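You operate a simulated robot arm through the tools that you are given. There is no shell and no other tool. Be economical: measure what you need, move in short steps, check, and stop when the job is done.

Carry out the task below with a simulated robot arm. There is one attempt and no reset: what you move stays moved.

TASK
Take the rubber roller and put it on the black drip tray.
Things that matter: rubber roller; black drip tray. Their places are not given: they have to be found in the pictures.

It is judged by the outcome, as a careful person would: the job done as asked, and still so three seconds after it is handed in. It fails if anything else is knocked over, pushed out of place, dropped, spilled or broken.

THE ROBOT
A 6-joint arm with a two-finger parallel gripper, fixed in place. Base frame: the origin is at the foot of the arm, x ahead of it, y to its left, z up; the work surface is at about z = 760. Lengths are in mm, angles in degrees, forces in N, time in s.
With the tool pointing down near the work surface it reaches from about 260 to 680 mm from the base axis. Its first joint turns from -66.0 to 66.0 degrees. Payload 2.9 kg.
Tool frame: the origin (TCP) lies between the finger pads and is the grasp point; the fingertips stand 30 mm ahead of it; z points along the fingers, y is the line along which they close. The gripper opens to 110 mm. The fingers are 20 mm wide and 10 mm thick; the gripper's body (48 by 112 mm) begins 55 mm behind the TCP.
Orientation is that of the tool frame in the base frame, as [roll, pitch, yaw] about the fixed x, y, z axes, in that order (R = Rz(yaw) Ry(pitch) Rx(roll)). With the fingers straight down and closing along the base's y, the tool's x points along the base's -x, its y along +y and its z along -z.

THE INTERFACE
- The arm moves only by the tool servo_tool. Its argument "targets" is a list of rows, each an object of numbers (a shift or turn left out is 0, a gripper value left out holds the last): "tx", "ty", "tz": the shift along the tool's x, y, z in units of 200 mm (1.0 is 200 mm); "wx", "wy", "wz": the turn, a rotation vector about the tool's x, y, z in units of 120 degrees (1.0 is 120 degrees); "hand": the gripper command, from -1 (fully open) to 1 (shut), values between in proportion. In form: [{"tx": .., "ty": .., "tz": .., "wx": .., "wy": .., "wz": .., "hand": ..}, ...]. A call has 1 to 12 rows; each row is the pose to reach, as a shift and turn from the pose commanded when the call began, along the tool's axes at that moment. A call with a number of a shift or a turn outside -1 to 1 is refused whole. A row lasts 0.2 s, in which the tool goes at most 50 mm and 8.6 degrees; a call with a longer step from one row to the next is refused whole, and so is a gripper value outside its range. A pose out of reach is approached as far as the arm can. The call stops where the force on the tool passes 40 N (or 10 N more than at its start, if that is more) or the arm is blocked; 0.2 s more then pass. The fingers move at their own pace (about 108 mm/s each) and stop on an object; they squeeze with about 30 N. The grip force told is the motor's: it shows also when the fingers shut on nothing. Time passes only in rows, and 0.2 s behind the last, so rows that repeat a pose let the fingers close. It gives the time, the measured TCP pose, the force on the tool (base axes), the opening and the grip force at its end, in the units of the frame above (readings bear some noise), and new pictures: "views" is both (left out), scene, wrist or none.
- Cameras (640 x 400 px; columns grow to the right, rows downward): "scene" is fixed at [100.2, 471.8, 1377.6]; the picture's right is [-0.34, -0.94, 0.00], its down [-0.61, 0.22, -0.76] and it looks along [0.72, -0.26, -0.65] (base axes); focal length 360 px, centre (320, 200). "wrist" rides on the gripper at [-36, 0, -57] in the tool frame; the picture's right is [0.00, -1.00, 0.00], its down [0.97, 0.00, -0.24] and it looks along [0.24, 0.00, 0.97] (tool axes); focal length 218 px, centre (320, 200).
- pixel_to_xyz(camera, pixels): for up to 12 pixels [column, row] of the newest picture of that camera ("zoom" is the newest enlarged one), the place [x, y, z] in the base frame of the surface seen there, good to about 3 mm. No time passes.
- close_up(camera, box): a new picture of the part [left, top, right, bottom] of that camera's present view, enlarged. No time passes.
- close_job(): hands the job in; it is judged then, once.

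Work in short steps. Measure before you move; look again where a grasp or a placing could have gone wrong, and mend it. You have 60 turns and 120 pictures in all, the two below and enlarged ones among them. Open the gripper and draw the arm clear of the work before you hand the job in, unless the task says otherwise; then end with one line.

The tools are called after "Emit:" by a JSON object that holds its "op" and its "data". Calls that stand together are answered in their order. servo_tool: Moves the arm, as the interface text tells. Its arguments: {"type":"object","properties":{"targets":{"type":"array"},"views":{"type":"string","enum":["both","scene","wrist","none"]}},"required":["targets"]} The other tools are called the same way: pixel_to_xyz (camera, pixels) gives the place of the surface under pixels of a picture; close_up (camera, box) takes an enlarged picture of a part of a camera's view; close_job () hands the job in.

At the start:

```text
t: 0.0
eef_pos: [373.1, 229.9, 1110.9]
tool_rot: [180.0, 0.1, 179.9]
contact_force: [0.0, 0.3, 0.1]
finger_gap: 110.1
grip_force: 0.0
```

scene: 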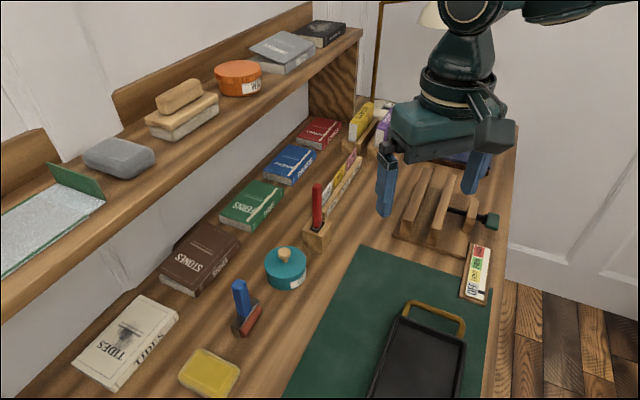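
wrist: 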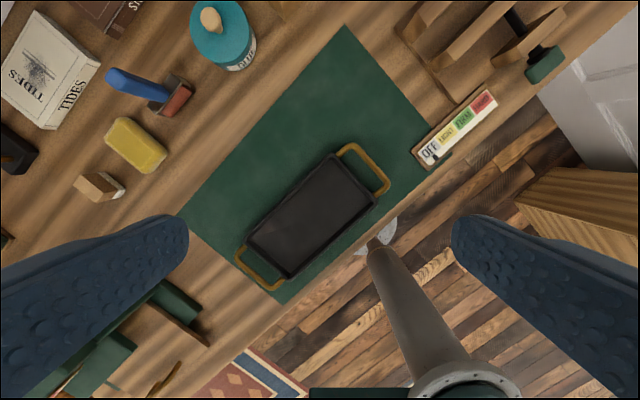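

The roller looks like the blue-handled tool with a red drum, at wrist (150,92) and scene (245,310). The tray is at wrist (312,215). I'll enlarge both and measure.

Emit:
{"op": "close_up", "data": {"camera": "scene", "box": [190, 250, 310, 350]}}

Emit:
{"op": "close_up", "data": {"camera": "wrist", "box": [80, 40, 240, 140]}}

Emit:
{"op": "pixel_to_xyz", "data": {"camera": "wrist", "pixels": [[110, 76], [135, 85], [160, 94], [170, 100], [185, 85], [165, 110], [312, 215], [335, 158], [370, 195], [290, 275], [250, 235], [140, 105]]}}

Emit:
{"op": "pixel_to_xyz", "data": {"camera": "scene", "pixels": [[239, 284], [245, 300], [243, 315], [260, 310], [242, 332], [250, 322], [235, 325]]}}

```text
4.00 times, centred on (250, 300) of scene
```

zoom: 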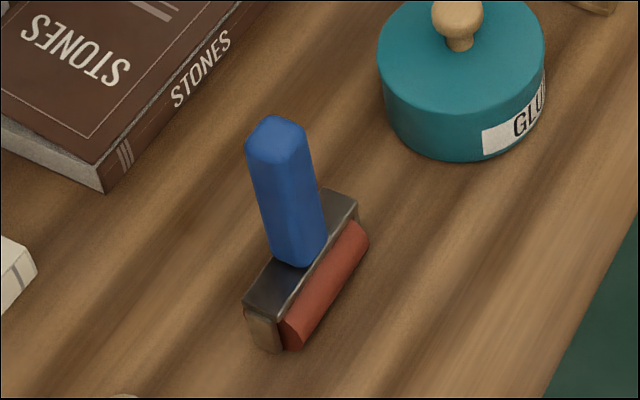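

```text
4.00 times, centred on (160, 90) of wrist
```

zoom: 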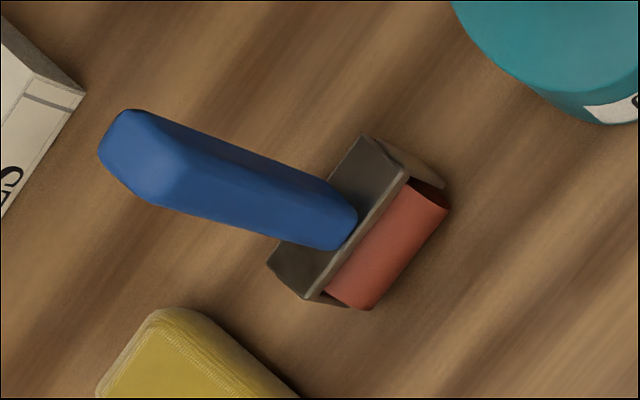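

```text
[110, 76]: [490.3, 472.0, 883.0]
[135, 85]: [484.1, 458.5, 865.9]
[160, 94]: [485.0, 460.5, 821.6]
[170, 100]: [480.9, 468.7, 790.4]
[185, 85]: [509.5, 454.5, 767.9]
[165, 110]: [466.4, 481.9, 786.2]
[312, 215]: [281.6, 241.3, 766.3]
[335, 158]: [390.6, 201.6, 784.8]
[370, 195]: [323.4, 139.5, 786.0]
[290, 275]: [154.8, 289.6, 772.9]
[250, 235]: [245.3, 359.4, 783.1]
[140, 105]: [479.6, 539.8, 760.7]
```

```text
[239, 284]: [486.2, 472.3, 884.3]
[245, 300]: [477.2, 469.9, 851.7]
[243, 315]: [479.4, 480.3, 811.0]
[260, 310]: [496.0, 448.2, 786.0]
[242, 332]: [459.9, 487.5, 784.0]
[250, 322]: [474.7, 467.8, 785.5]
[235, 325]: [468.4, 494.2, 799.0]
```

The roller stands upright with its handle at about (486,469), top z≈884, and its head runs at roughly -36°. I'll check shelf clearance, the handle's faces, and the tray.

Emit:
{"op": "pixel_to_xyz", "data": {"camera": "scene", "pixels": [[20, 310], [100, 240], [200, 155], [300, 85], [285, 255], [205, 370], [415, 345], [405, 310], [467, 345], [435, 307], [375, 385], [455, 390]]}}

Emit:
{"op": "pixel_to_xyz", "data": {"camera": "zoom", "pixels": [[105, 150], [135, 115], [150, 185], [170, 160], [270, 270], [320, 300], [360, 145], [405, 180], [440, 205], [360, 300], [300, 210], [280, 235]]}}

Emit:
{"op": "close_up", "data": {"camera": "wrist", "box": [220, 130, 400, 300]}}

```text
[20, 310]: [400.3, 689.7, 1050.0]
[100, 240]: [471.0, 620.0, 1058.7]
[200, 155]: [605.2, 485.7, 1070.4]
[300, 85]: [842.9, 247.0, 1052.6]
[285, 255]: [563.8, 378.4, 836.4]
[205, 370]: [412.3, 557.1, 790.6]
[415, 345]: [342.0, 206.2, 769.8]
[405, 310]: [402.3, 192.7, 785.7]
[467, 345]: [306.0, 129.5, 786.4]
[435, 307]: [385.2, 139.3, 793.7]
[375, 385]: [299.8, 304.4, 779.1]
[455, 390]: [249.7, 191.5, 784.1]
```

```text
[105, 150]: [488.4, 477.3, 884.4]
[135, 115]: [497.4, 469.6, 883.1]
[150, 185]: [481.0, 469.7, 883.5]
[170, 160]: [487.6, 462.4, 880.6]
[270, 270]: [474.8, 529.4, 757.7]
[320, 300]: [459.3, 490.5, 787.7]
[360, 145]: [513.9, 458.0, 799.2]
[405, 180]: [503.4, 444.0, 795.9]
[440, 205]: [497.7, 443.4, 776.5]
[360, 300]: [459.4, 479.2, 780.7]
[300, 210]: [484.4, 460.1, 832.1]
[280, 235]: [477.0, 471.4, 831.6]
```

```text
2.35 times, centred on (310, 215) of wrist
```

zoom: 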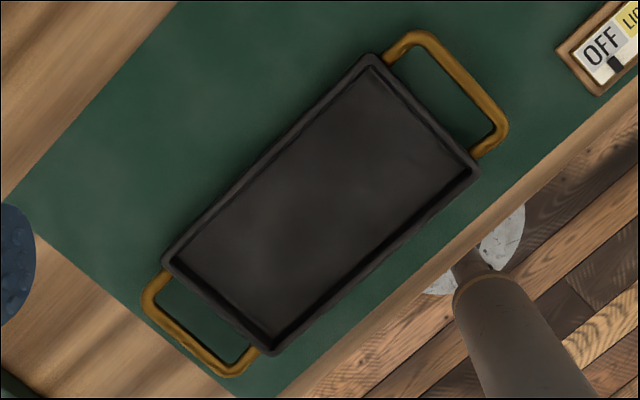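

The shelf front edge follows x+y≈1090 and is about 95 mm beyond the roller. I'll close along the head axis (turn +54° about base z), and move part of the way while coming down to z≈960.

Emit:
{"op": "servo_tool", "data": {"targets": [{"tx": -0.041, "ty": 0.086, "tz": 0.108, "wz": -0.064, "hand": -1}, {"tx": -0.081, "ty": 0.171, "tz": 0.216, "wz": -0.129}, {"tx": -0.122, "ty": 0.257, "tz": 0.324, "wz": -0.193}, {"tx": -0.163, "ty": 0.343, "tz": 0.431, "wz": -0.257}, {"tx": -0.204, "ty": 0.429, "tz": 0.539, "wz": -0.321}, {"tx": -0.244, "ty": 0.514, "tz": 0.647, "wz": -0.386}, {"tx": -0.285, "ty": 0.6, "tz": 0.755, "wz": -0.45}, {"tx": -0.285, "ty": 0.6, "tz": 0.755, "wz": -0.45}]}}

```text
t: 1.8
eef_pos: [431.1, 349.5, 960.4]
tool_rot: [179.9, 0.0, -125.9]
contact_force: [0.3, 0.4, 0.7]
finger_gap: 110.1
grip_force: 0.1
```

scene: 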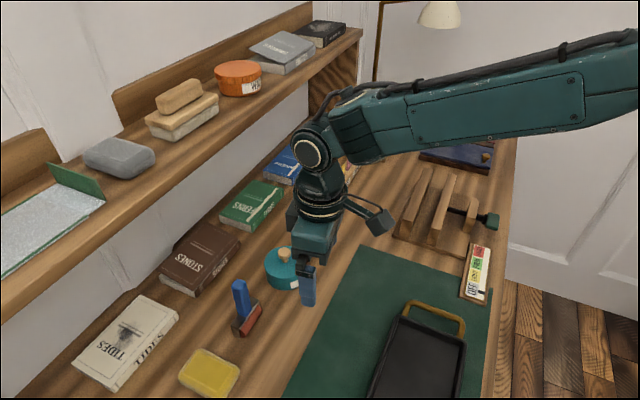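
wrist: 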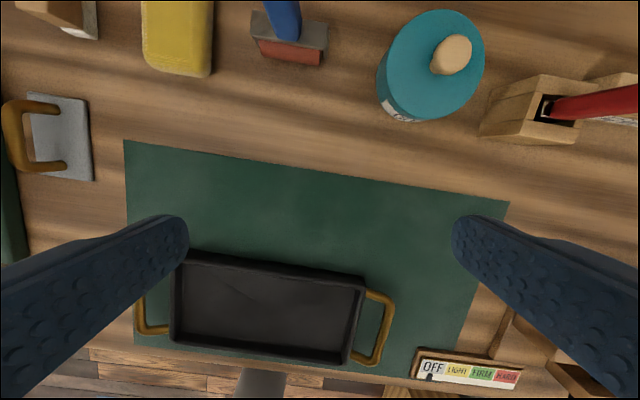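

The roller head in the wrist view is about 8° off my closing axis, so I'll correct the turn. I'll also tilt the tool outward about 10° for reach and move closer, stopping 60 mm short to measure the handle.

Emit:
{"op": "servo_tool", "data": {"targets": [{"tx": -0.12, "ty": 0.04, "wy": -0.028, "wz": 0.022}, {"tx": -0.24, "ty": 0.08, "wy": -0.056, "wz": 0.044}, {"tx": -0.36, "ty": 0.127, "wy": -0.083, "wz": 0.066}, {"tx": -0.36, "ty": 0.127, "wy": -0.083, "wz": 0.066}]}}

```text
t: 2.8
eef_pos: [452.5, 424.8, 958.8]
tool_rot: [179.3, 10.1, -133.9]
contact_force: [0.1, 0.4, 0.2]
finger_gap: 110.1
grip_force: 0.2
```

scene: 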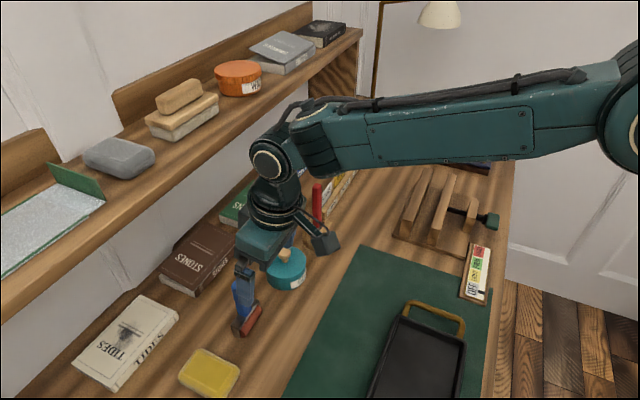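
wrist: 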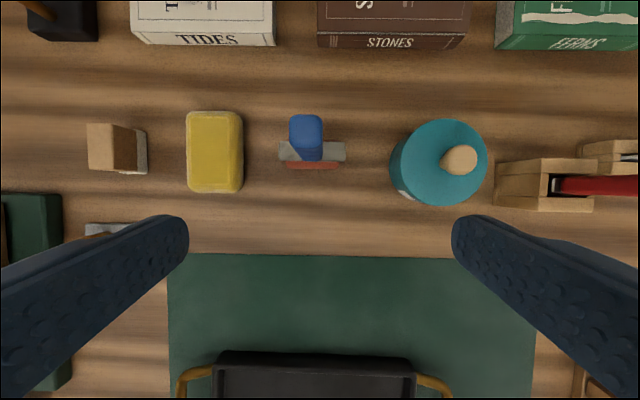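

The head is now square to the fingers. I'll measure the handle and its neighbours (jar, sponge) for finger clearance.

Emit:
{"op": "pixel_to_xyz", "data": {"camera": "wrist", "pixels": [[306, 122], [292, 125], [321, 125], [306, 140], [305, 115], [280, 150], [343, 150], [392, 165], [440, 160], [238, 150], [312, 158]]}}

Emit:
{"op": "close_up", "data": {"camera": "wrist", "box": [260, 100, 360, 180]}}

```text
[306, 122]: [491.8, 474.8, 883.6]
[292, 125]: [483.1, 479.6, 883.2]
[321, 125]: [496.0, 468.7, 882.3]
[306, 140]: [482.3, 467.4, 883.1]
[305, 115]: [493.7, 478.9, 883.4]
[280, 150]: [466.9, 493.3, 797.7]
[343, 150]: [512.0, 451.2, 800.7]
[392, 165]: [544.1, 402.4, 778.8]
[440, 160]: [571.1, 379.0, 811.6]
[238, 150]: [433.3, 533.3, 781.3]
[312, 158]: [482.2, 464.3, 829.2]
```

```text
5.00 times, centred on (310, 140) of wrist
```

zoom: 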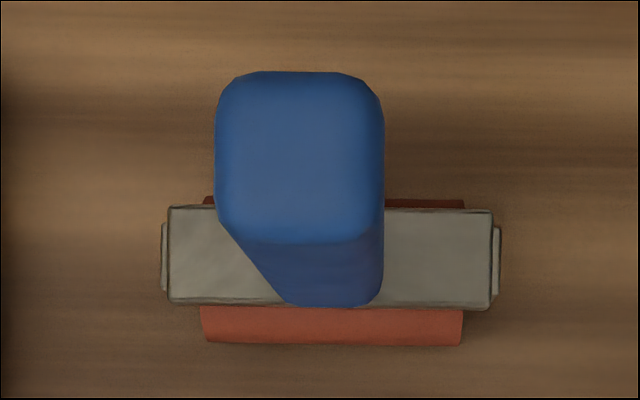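

The handle centre is (489,473), about 18–20 mm wide, and the jar edge is 89 mm away along the closing axis. I'll half-close to about 66 mm, move above the handle, then descend to z≈850.

Emit:
{"op": "servo_tool", "data": {"targets": [{"tx": -0.148, "ty": 0.018, "tz": 0.026, "hand": -0.2}, {"tx": -0.2955, "ty": 0.0355, "tz": 0.0525}, {"tx": -0.2955, "ty": 0.0355, "tz": 0.0525}, {"tx": -0.272, "ty": 0.0355, "tz": 0.187}, {"tx": -0.248, "ty": 0.0355, "tz": 0.321}, {"tx": -0.224, "ty": 0.0355, "tz": 0.455}, {"tx": -0.2, "ty": 0.0355, "tz": 0.589}, {"tx": -0.2, "ty": 0.0355, "tz": 0.589}]}}

```text
t: 4.6
eef_pos: [488.3, 472.3, 850.3]
tool_rot: [179.3, 9.9, -134.0]
contact_force: [0.5, -0.3, -0.4]
finger_gap: 65.9
grip_force: 0.1
```

scene: 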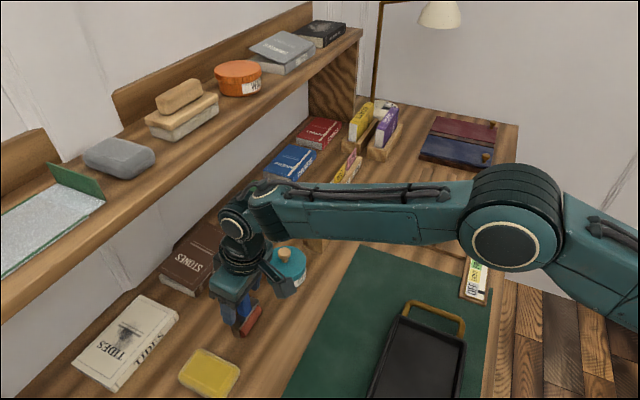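
wrist: 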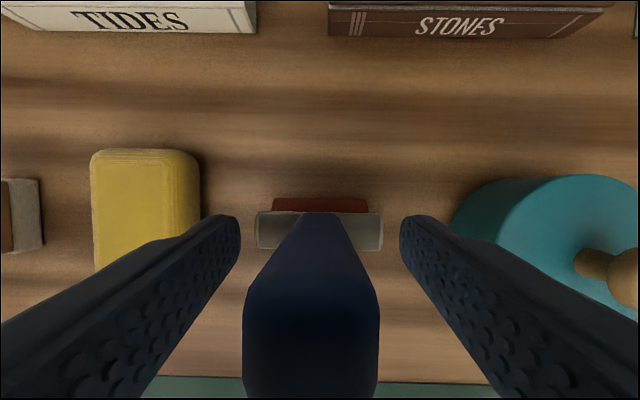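

The handle (column ~312) is centred between the fingers. I'll close on it.

Emit:
{"op": "servo_tool", "data": {"targets": [{"hand": 1}, {"hand": 1}, {"hand": 1}], "views": "wrist"}}

```text
t: 5.4
eef_pos: [488.5, 471.3, 850.5]
tool_rot: [179.3, 9.9, -134.0]
contact_force: [-0.2, -1.3, 0.2]
finger_gap: 21.9
grip_force: 30.4
```

wrist: 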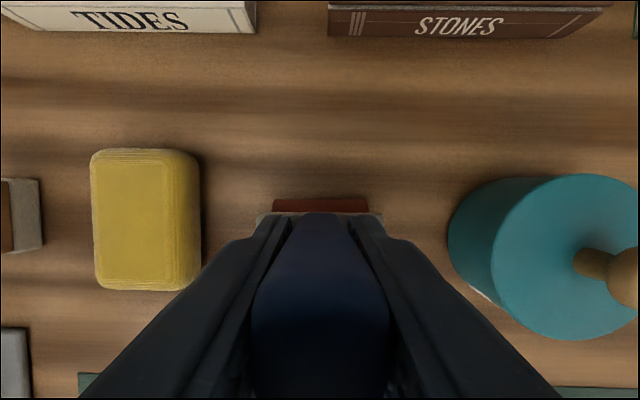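

It is gripped, with a gap of 21.9 mm at 30 N. I'll lift 80 mm straight up and then go half way toward the tray.

Emit:
{"op": "servo_tool", "data": {"targets": [{"tx": -0.0175, "tz": -0.0985}, {"tx": -0.035, "tz": -0.197}, {"tx": -0.0525, "tz": -0.2955}, {"tx": -0.07, "tz": -0.394}, {"tx": 0.079, "ty": -0.004, "tz": -0.421}, {"tx": 0.228, "ty": -0.008, "tz": -0.447}, {"tx": 0.377, "ty": -0.012, "tz": -0.474}, {"tx": 0.526, "ty": -0.016, "tz": -0.5}, {"tx": 0.675, "ty": -0.02, "tz": -0.527}, {"tx": 0.675, "ty": -0.02, "tz": -0.527}]}}

```text
t: 7.6
eef_pos: [386.7, 360.3, 931.2]
tool_rot: [179.3, 9.9, -134.0]
contact_force: [0.2, 0.2, -2.3]
finger_gap: 21.7
grip_force: 29.5
```

scene: 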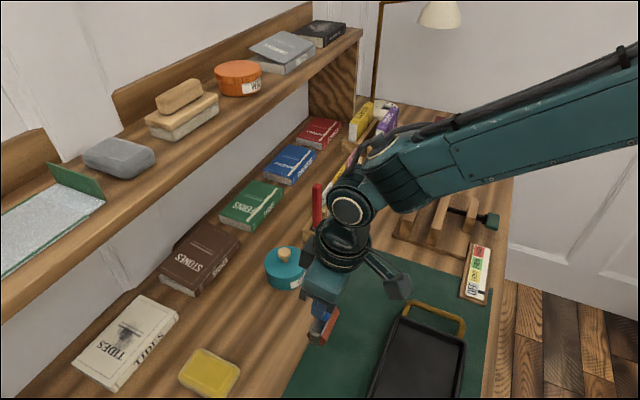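
wrist: 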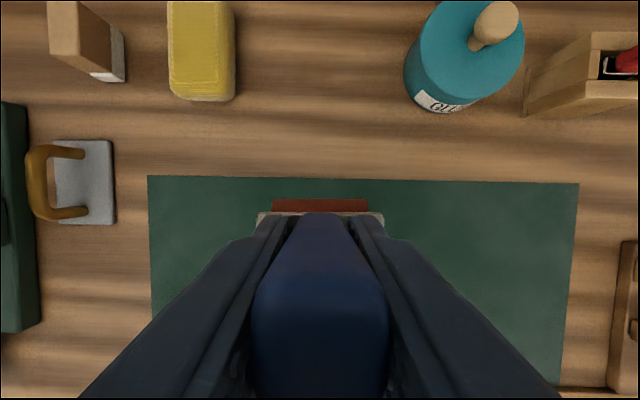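

The roller hangs steadily below the gripper. From the rim points the tray centre comes out at about (279,244), so I'll go there at the same height.

Emit:
{"op": "servo_tool", "data": {"targets": [{"tx": 0.156, "ty": -0.003, "tz": -0.028}, {"tx": 0.312, "ty": -0.006, "tz": -0.056}, {"tx": 0.468, "ty": -0.009, "tz": -0.083}, {"tx": 0.624, "ty": -0.012, "tz": -0.111}, {"tx": 0.78, "ty": -0.015, "tz": -0.139}, {"tx": 0.78, "ty": -0.015, "tz": -0.139}]}}

```text
t: 9.0
eef_pos: [278.7, 243.0, 932.1]
tool_rot: [179.3, 10.0, -134.0]
contact_force: [-0.2, 0.0, -2.5]
finger_gap: 21.8
grip_force: 30.3
```

scene: 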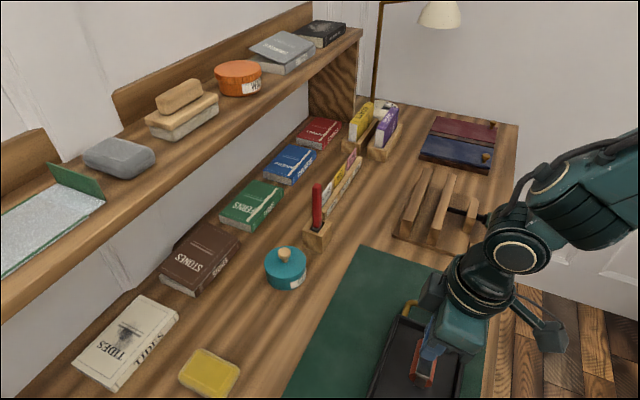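
wrist: 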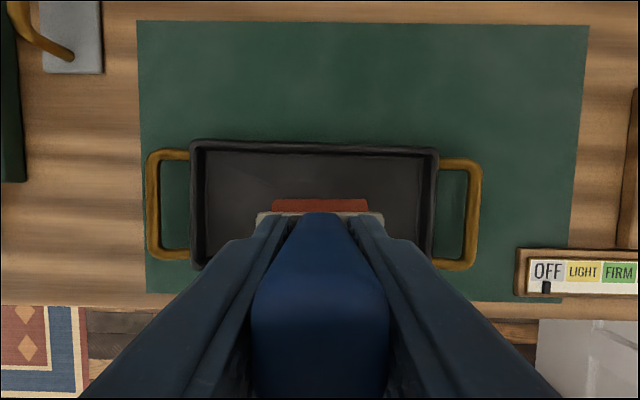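

The tray surrounds the roller in the wrist view. I'll measure the rim and floor to confirm centring and the floor height.

Emit:
{"op": "pixel_to_xyz", "data": {"camera": "wrist", "pixels": [[310, 147], [196, 147], [434, 152], [198, 265], [432, 235], [250, 170], [390, 180], [230, 230], [320, 205], [198, 205], [434, 205]]}}

Emit:
{"op": "close_up", "data": {"camera": "scene", "box": [360, 280, 500, 400]}}

Emit:
{"op": "pixel_to_xyz", "data": {"camera": "zoom", "pixels": [[430, 300], [230, 300], [300, 370]]}}

```text
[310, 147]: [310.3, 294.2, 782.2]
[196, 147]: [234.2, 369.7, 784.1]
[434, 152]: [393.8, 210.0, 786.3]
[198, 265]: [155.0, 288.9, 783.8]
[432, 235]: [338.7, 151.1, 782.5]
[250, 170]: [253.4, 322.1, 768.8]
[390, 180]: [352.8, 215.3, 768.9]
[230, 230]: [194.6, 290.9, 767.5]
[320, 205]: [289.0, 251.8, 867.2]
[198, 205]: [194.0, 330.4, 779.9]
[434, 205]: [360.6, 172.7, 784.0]
```

```text
3.33 times, centred on (430, 340) of scene
```

zoom: 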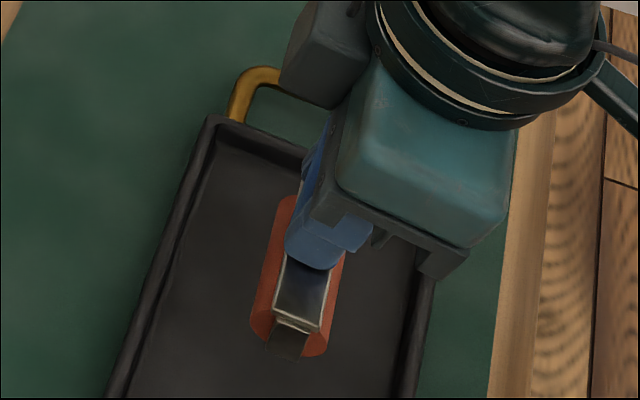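

```text
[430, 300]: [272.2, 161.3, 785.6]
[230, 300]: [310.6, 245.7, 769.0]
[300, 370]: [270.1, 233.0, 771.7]
```

The roller is centred and the floor is z≈768.5, about 8 mm above the table, so contact should come near TCP z≈858. I'll descend to 863 first.

Emit:
{"op": "servo_tool", "data": {"targets": [{"tx": 0.015, "tz": 0.085}, {"tx": 0.03, "tz": 0.17}, {"tx": 0.045, "tz": 0.255}, {"tx": 0.0605, "tz": 0.34}, {"tx": 0.0605, "tz": 0.34}]}}

```text
t: 10.2
eef_pos: [278.6, 244.3, 862.4]
tool_rot: [179.3, 9.9, -133.9]
contact_force: [-0.7, -0.5, -3.2]
finger_gap: 21.9
grip_force: 30.2
```

scene: 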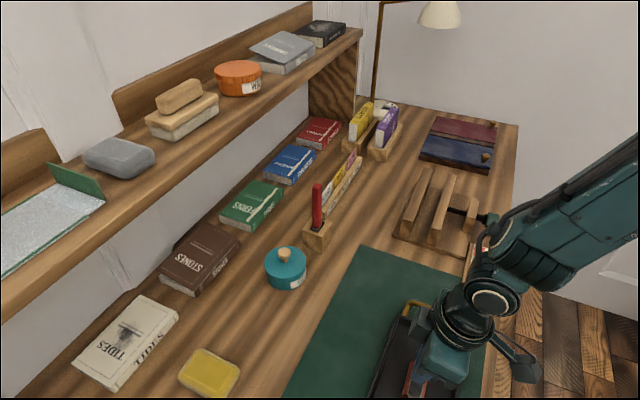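
wrist: 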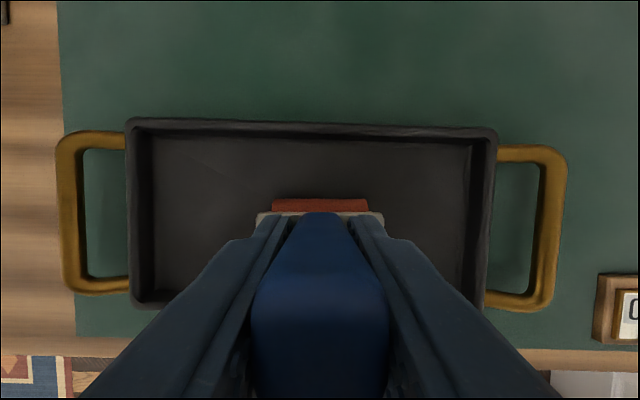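

No contact yet (-3 N is the load). I'll feel down 4 mm in small steps.

Emit:
{"op": "servo_tool", "data": {"targets": [{"tx": 0.0009, "tz": 0.005}, {"tx": 0.0018, "tz": 0.01}, {"tx": 0.0027, "tz": 0.015}, {"tx": 0.0035, "tz": 0.02}, {"tx": 0.0035, "tz": 0.02}], "views": "none"}}

```text
t: 11.4
eef_pos: [277.9, 242.8, 858.7]
tool_rot: [179.3, 9.9, -133.9]
contact_force: [1.0, -0.5, -3.0]
finger_gap: 21.8
grip_force: 29.9
```

Emit:
{"op": "servo_tool", "data": {"targets": [{"tx": 0.0005, "tz": 0.0025}, {"tx": 0.0009, "tz": 0.005}, {"tx": 0.0013, "tz": 0.0075}, {"tx": 0.0018, "tz": 0.01}, {"tx": 0.0018, "tz": 0.01}], "views": "none"}}

```text
t: 12.6
eef_pos: [280.7, 244.8, 857.3]
tool_rot: [179.3, 10.2, -134.0]
contact_force: [-2.1, 0.3, 32.4]
finger_gap: 21.7
grip_force: 29.9
```

The roller is on the floor (32 N up). I'll ease up about 1 mm, then open to about 66 mm.

Emit:
{"op": "servo_tool", "data": {"targets": [{"tx": -0.0008, "tz": -0.0045}, {"tx": -0.0008, "tz": -0.0045}, {"tx": -0.0008, "tz": -0.0045, "hand": -0.2}, {"tx": -0.0008, "tz": -0.0045}, {"tx": -0.0008, "tz": -0.0045}]}}

```text
t: 13.8
eef_pos: [278.8, 244.3, 858.5]
tool_rot: [179.2, 9.9, -134.0]
contact_force: [0.7, -0.4, -0.1]
finger_gap: 65.9
grip_force: 0.0
```

scene: 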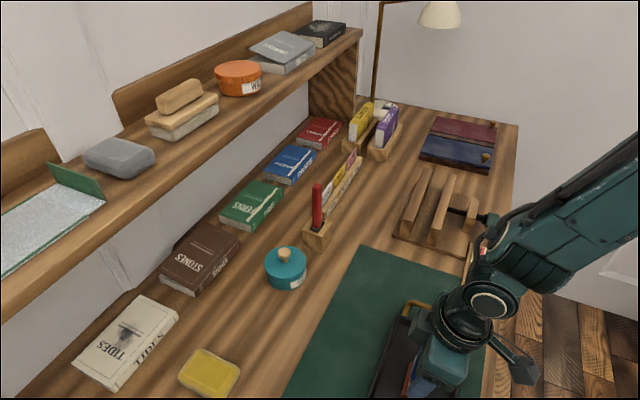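
wrist: 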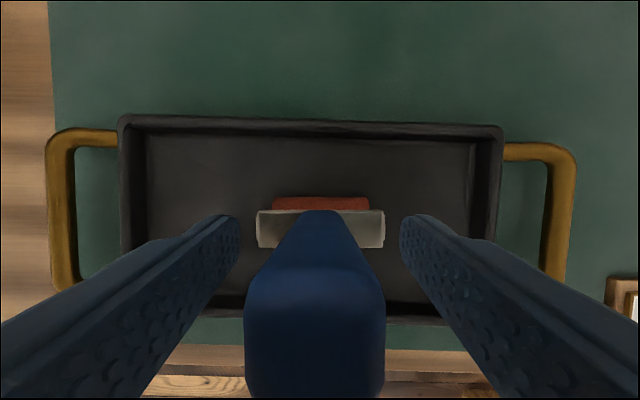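

It stands free, with the handle centred between the open fingers. I'll rise straight up 140 mm and open fully once clear.

Emit:
{"op": "servo_tool", "data": {"targets": [{"tx": -0.0175, "tz": -0.0985}, {"tx": -0.035, "tz": -0.197}, {"tx": -0.0525, "tz": -0.2955}, {"tx": -0.07, "tz": -0.394}, {"tx": -0.0965, "tz": -0.542, "hand": -1}, {"tx": -0.123, "tz": -0.69}, {"tx": -0.123, "tz": -0.69}]}}

```text
t: 15.4
eef_pos: [281.0, 243.8, 998.0]
tool_rot: [179.3, 9.9, -134.0]
contact_force: [0.2, 0.7, 0.5]
finger_gap: 109.7
grip_force: 0.0
```

scene: 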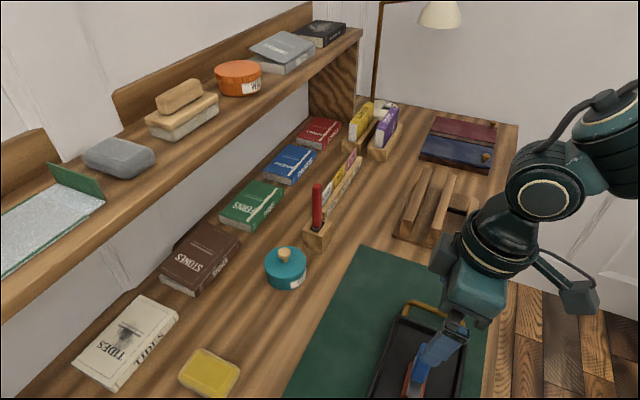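
wrist: 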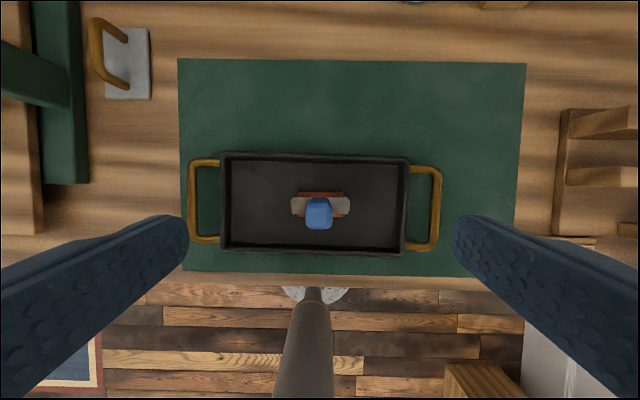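

The roller stands upright inside the tray (wrist 320,205). I'll draw back a little higher and confirm it stays put.

Emit:
{"op": "servo_tool", "data": {"targets": [{"tx": -0.03, "tz": -0.15}, {"tx": -0.06, "tz": -0.3}, {"tx": -0.09, "tz": -0.45}, {"tx": -0.09, "tz": -0.45}, {"tx": -0.09, "tz": -0.45}, {"tx": -0.09, "tz": -0.45}]}}

```text
t: 16.8
eef_pos: [282.1, 242.8, 1090.0]
tool_rot: [179.4, 9.9, -134.0]
contact_force: [0.1, -0.4, 0.0]
finger_gap: 110.1
grip_force: 0.1
```

scene: 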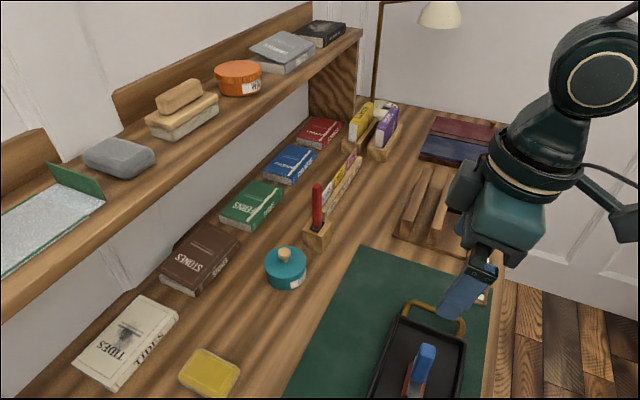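
wrist: 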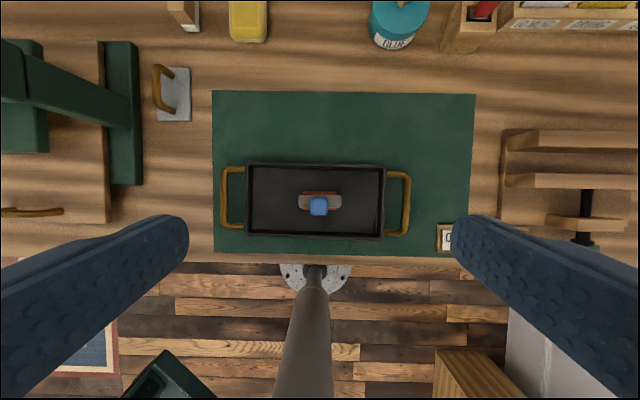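

The roller is stable in the tray, the gripper is open and the arm is clear, so I'm handing the job in.

Emit:
{"op": "close_job", "data": {}}

```text
The job is handed in.
```

The rubber roller is standing upright in the middle of the black drip tray; nothing else was moved, and the arm is clear with the gripper open.
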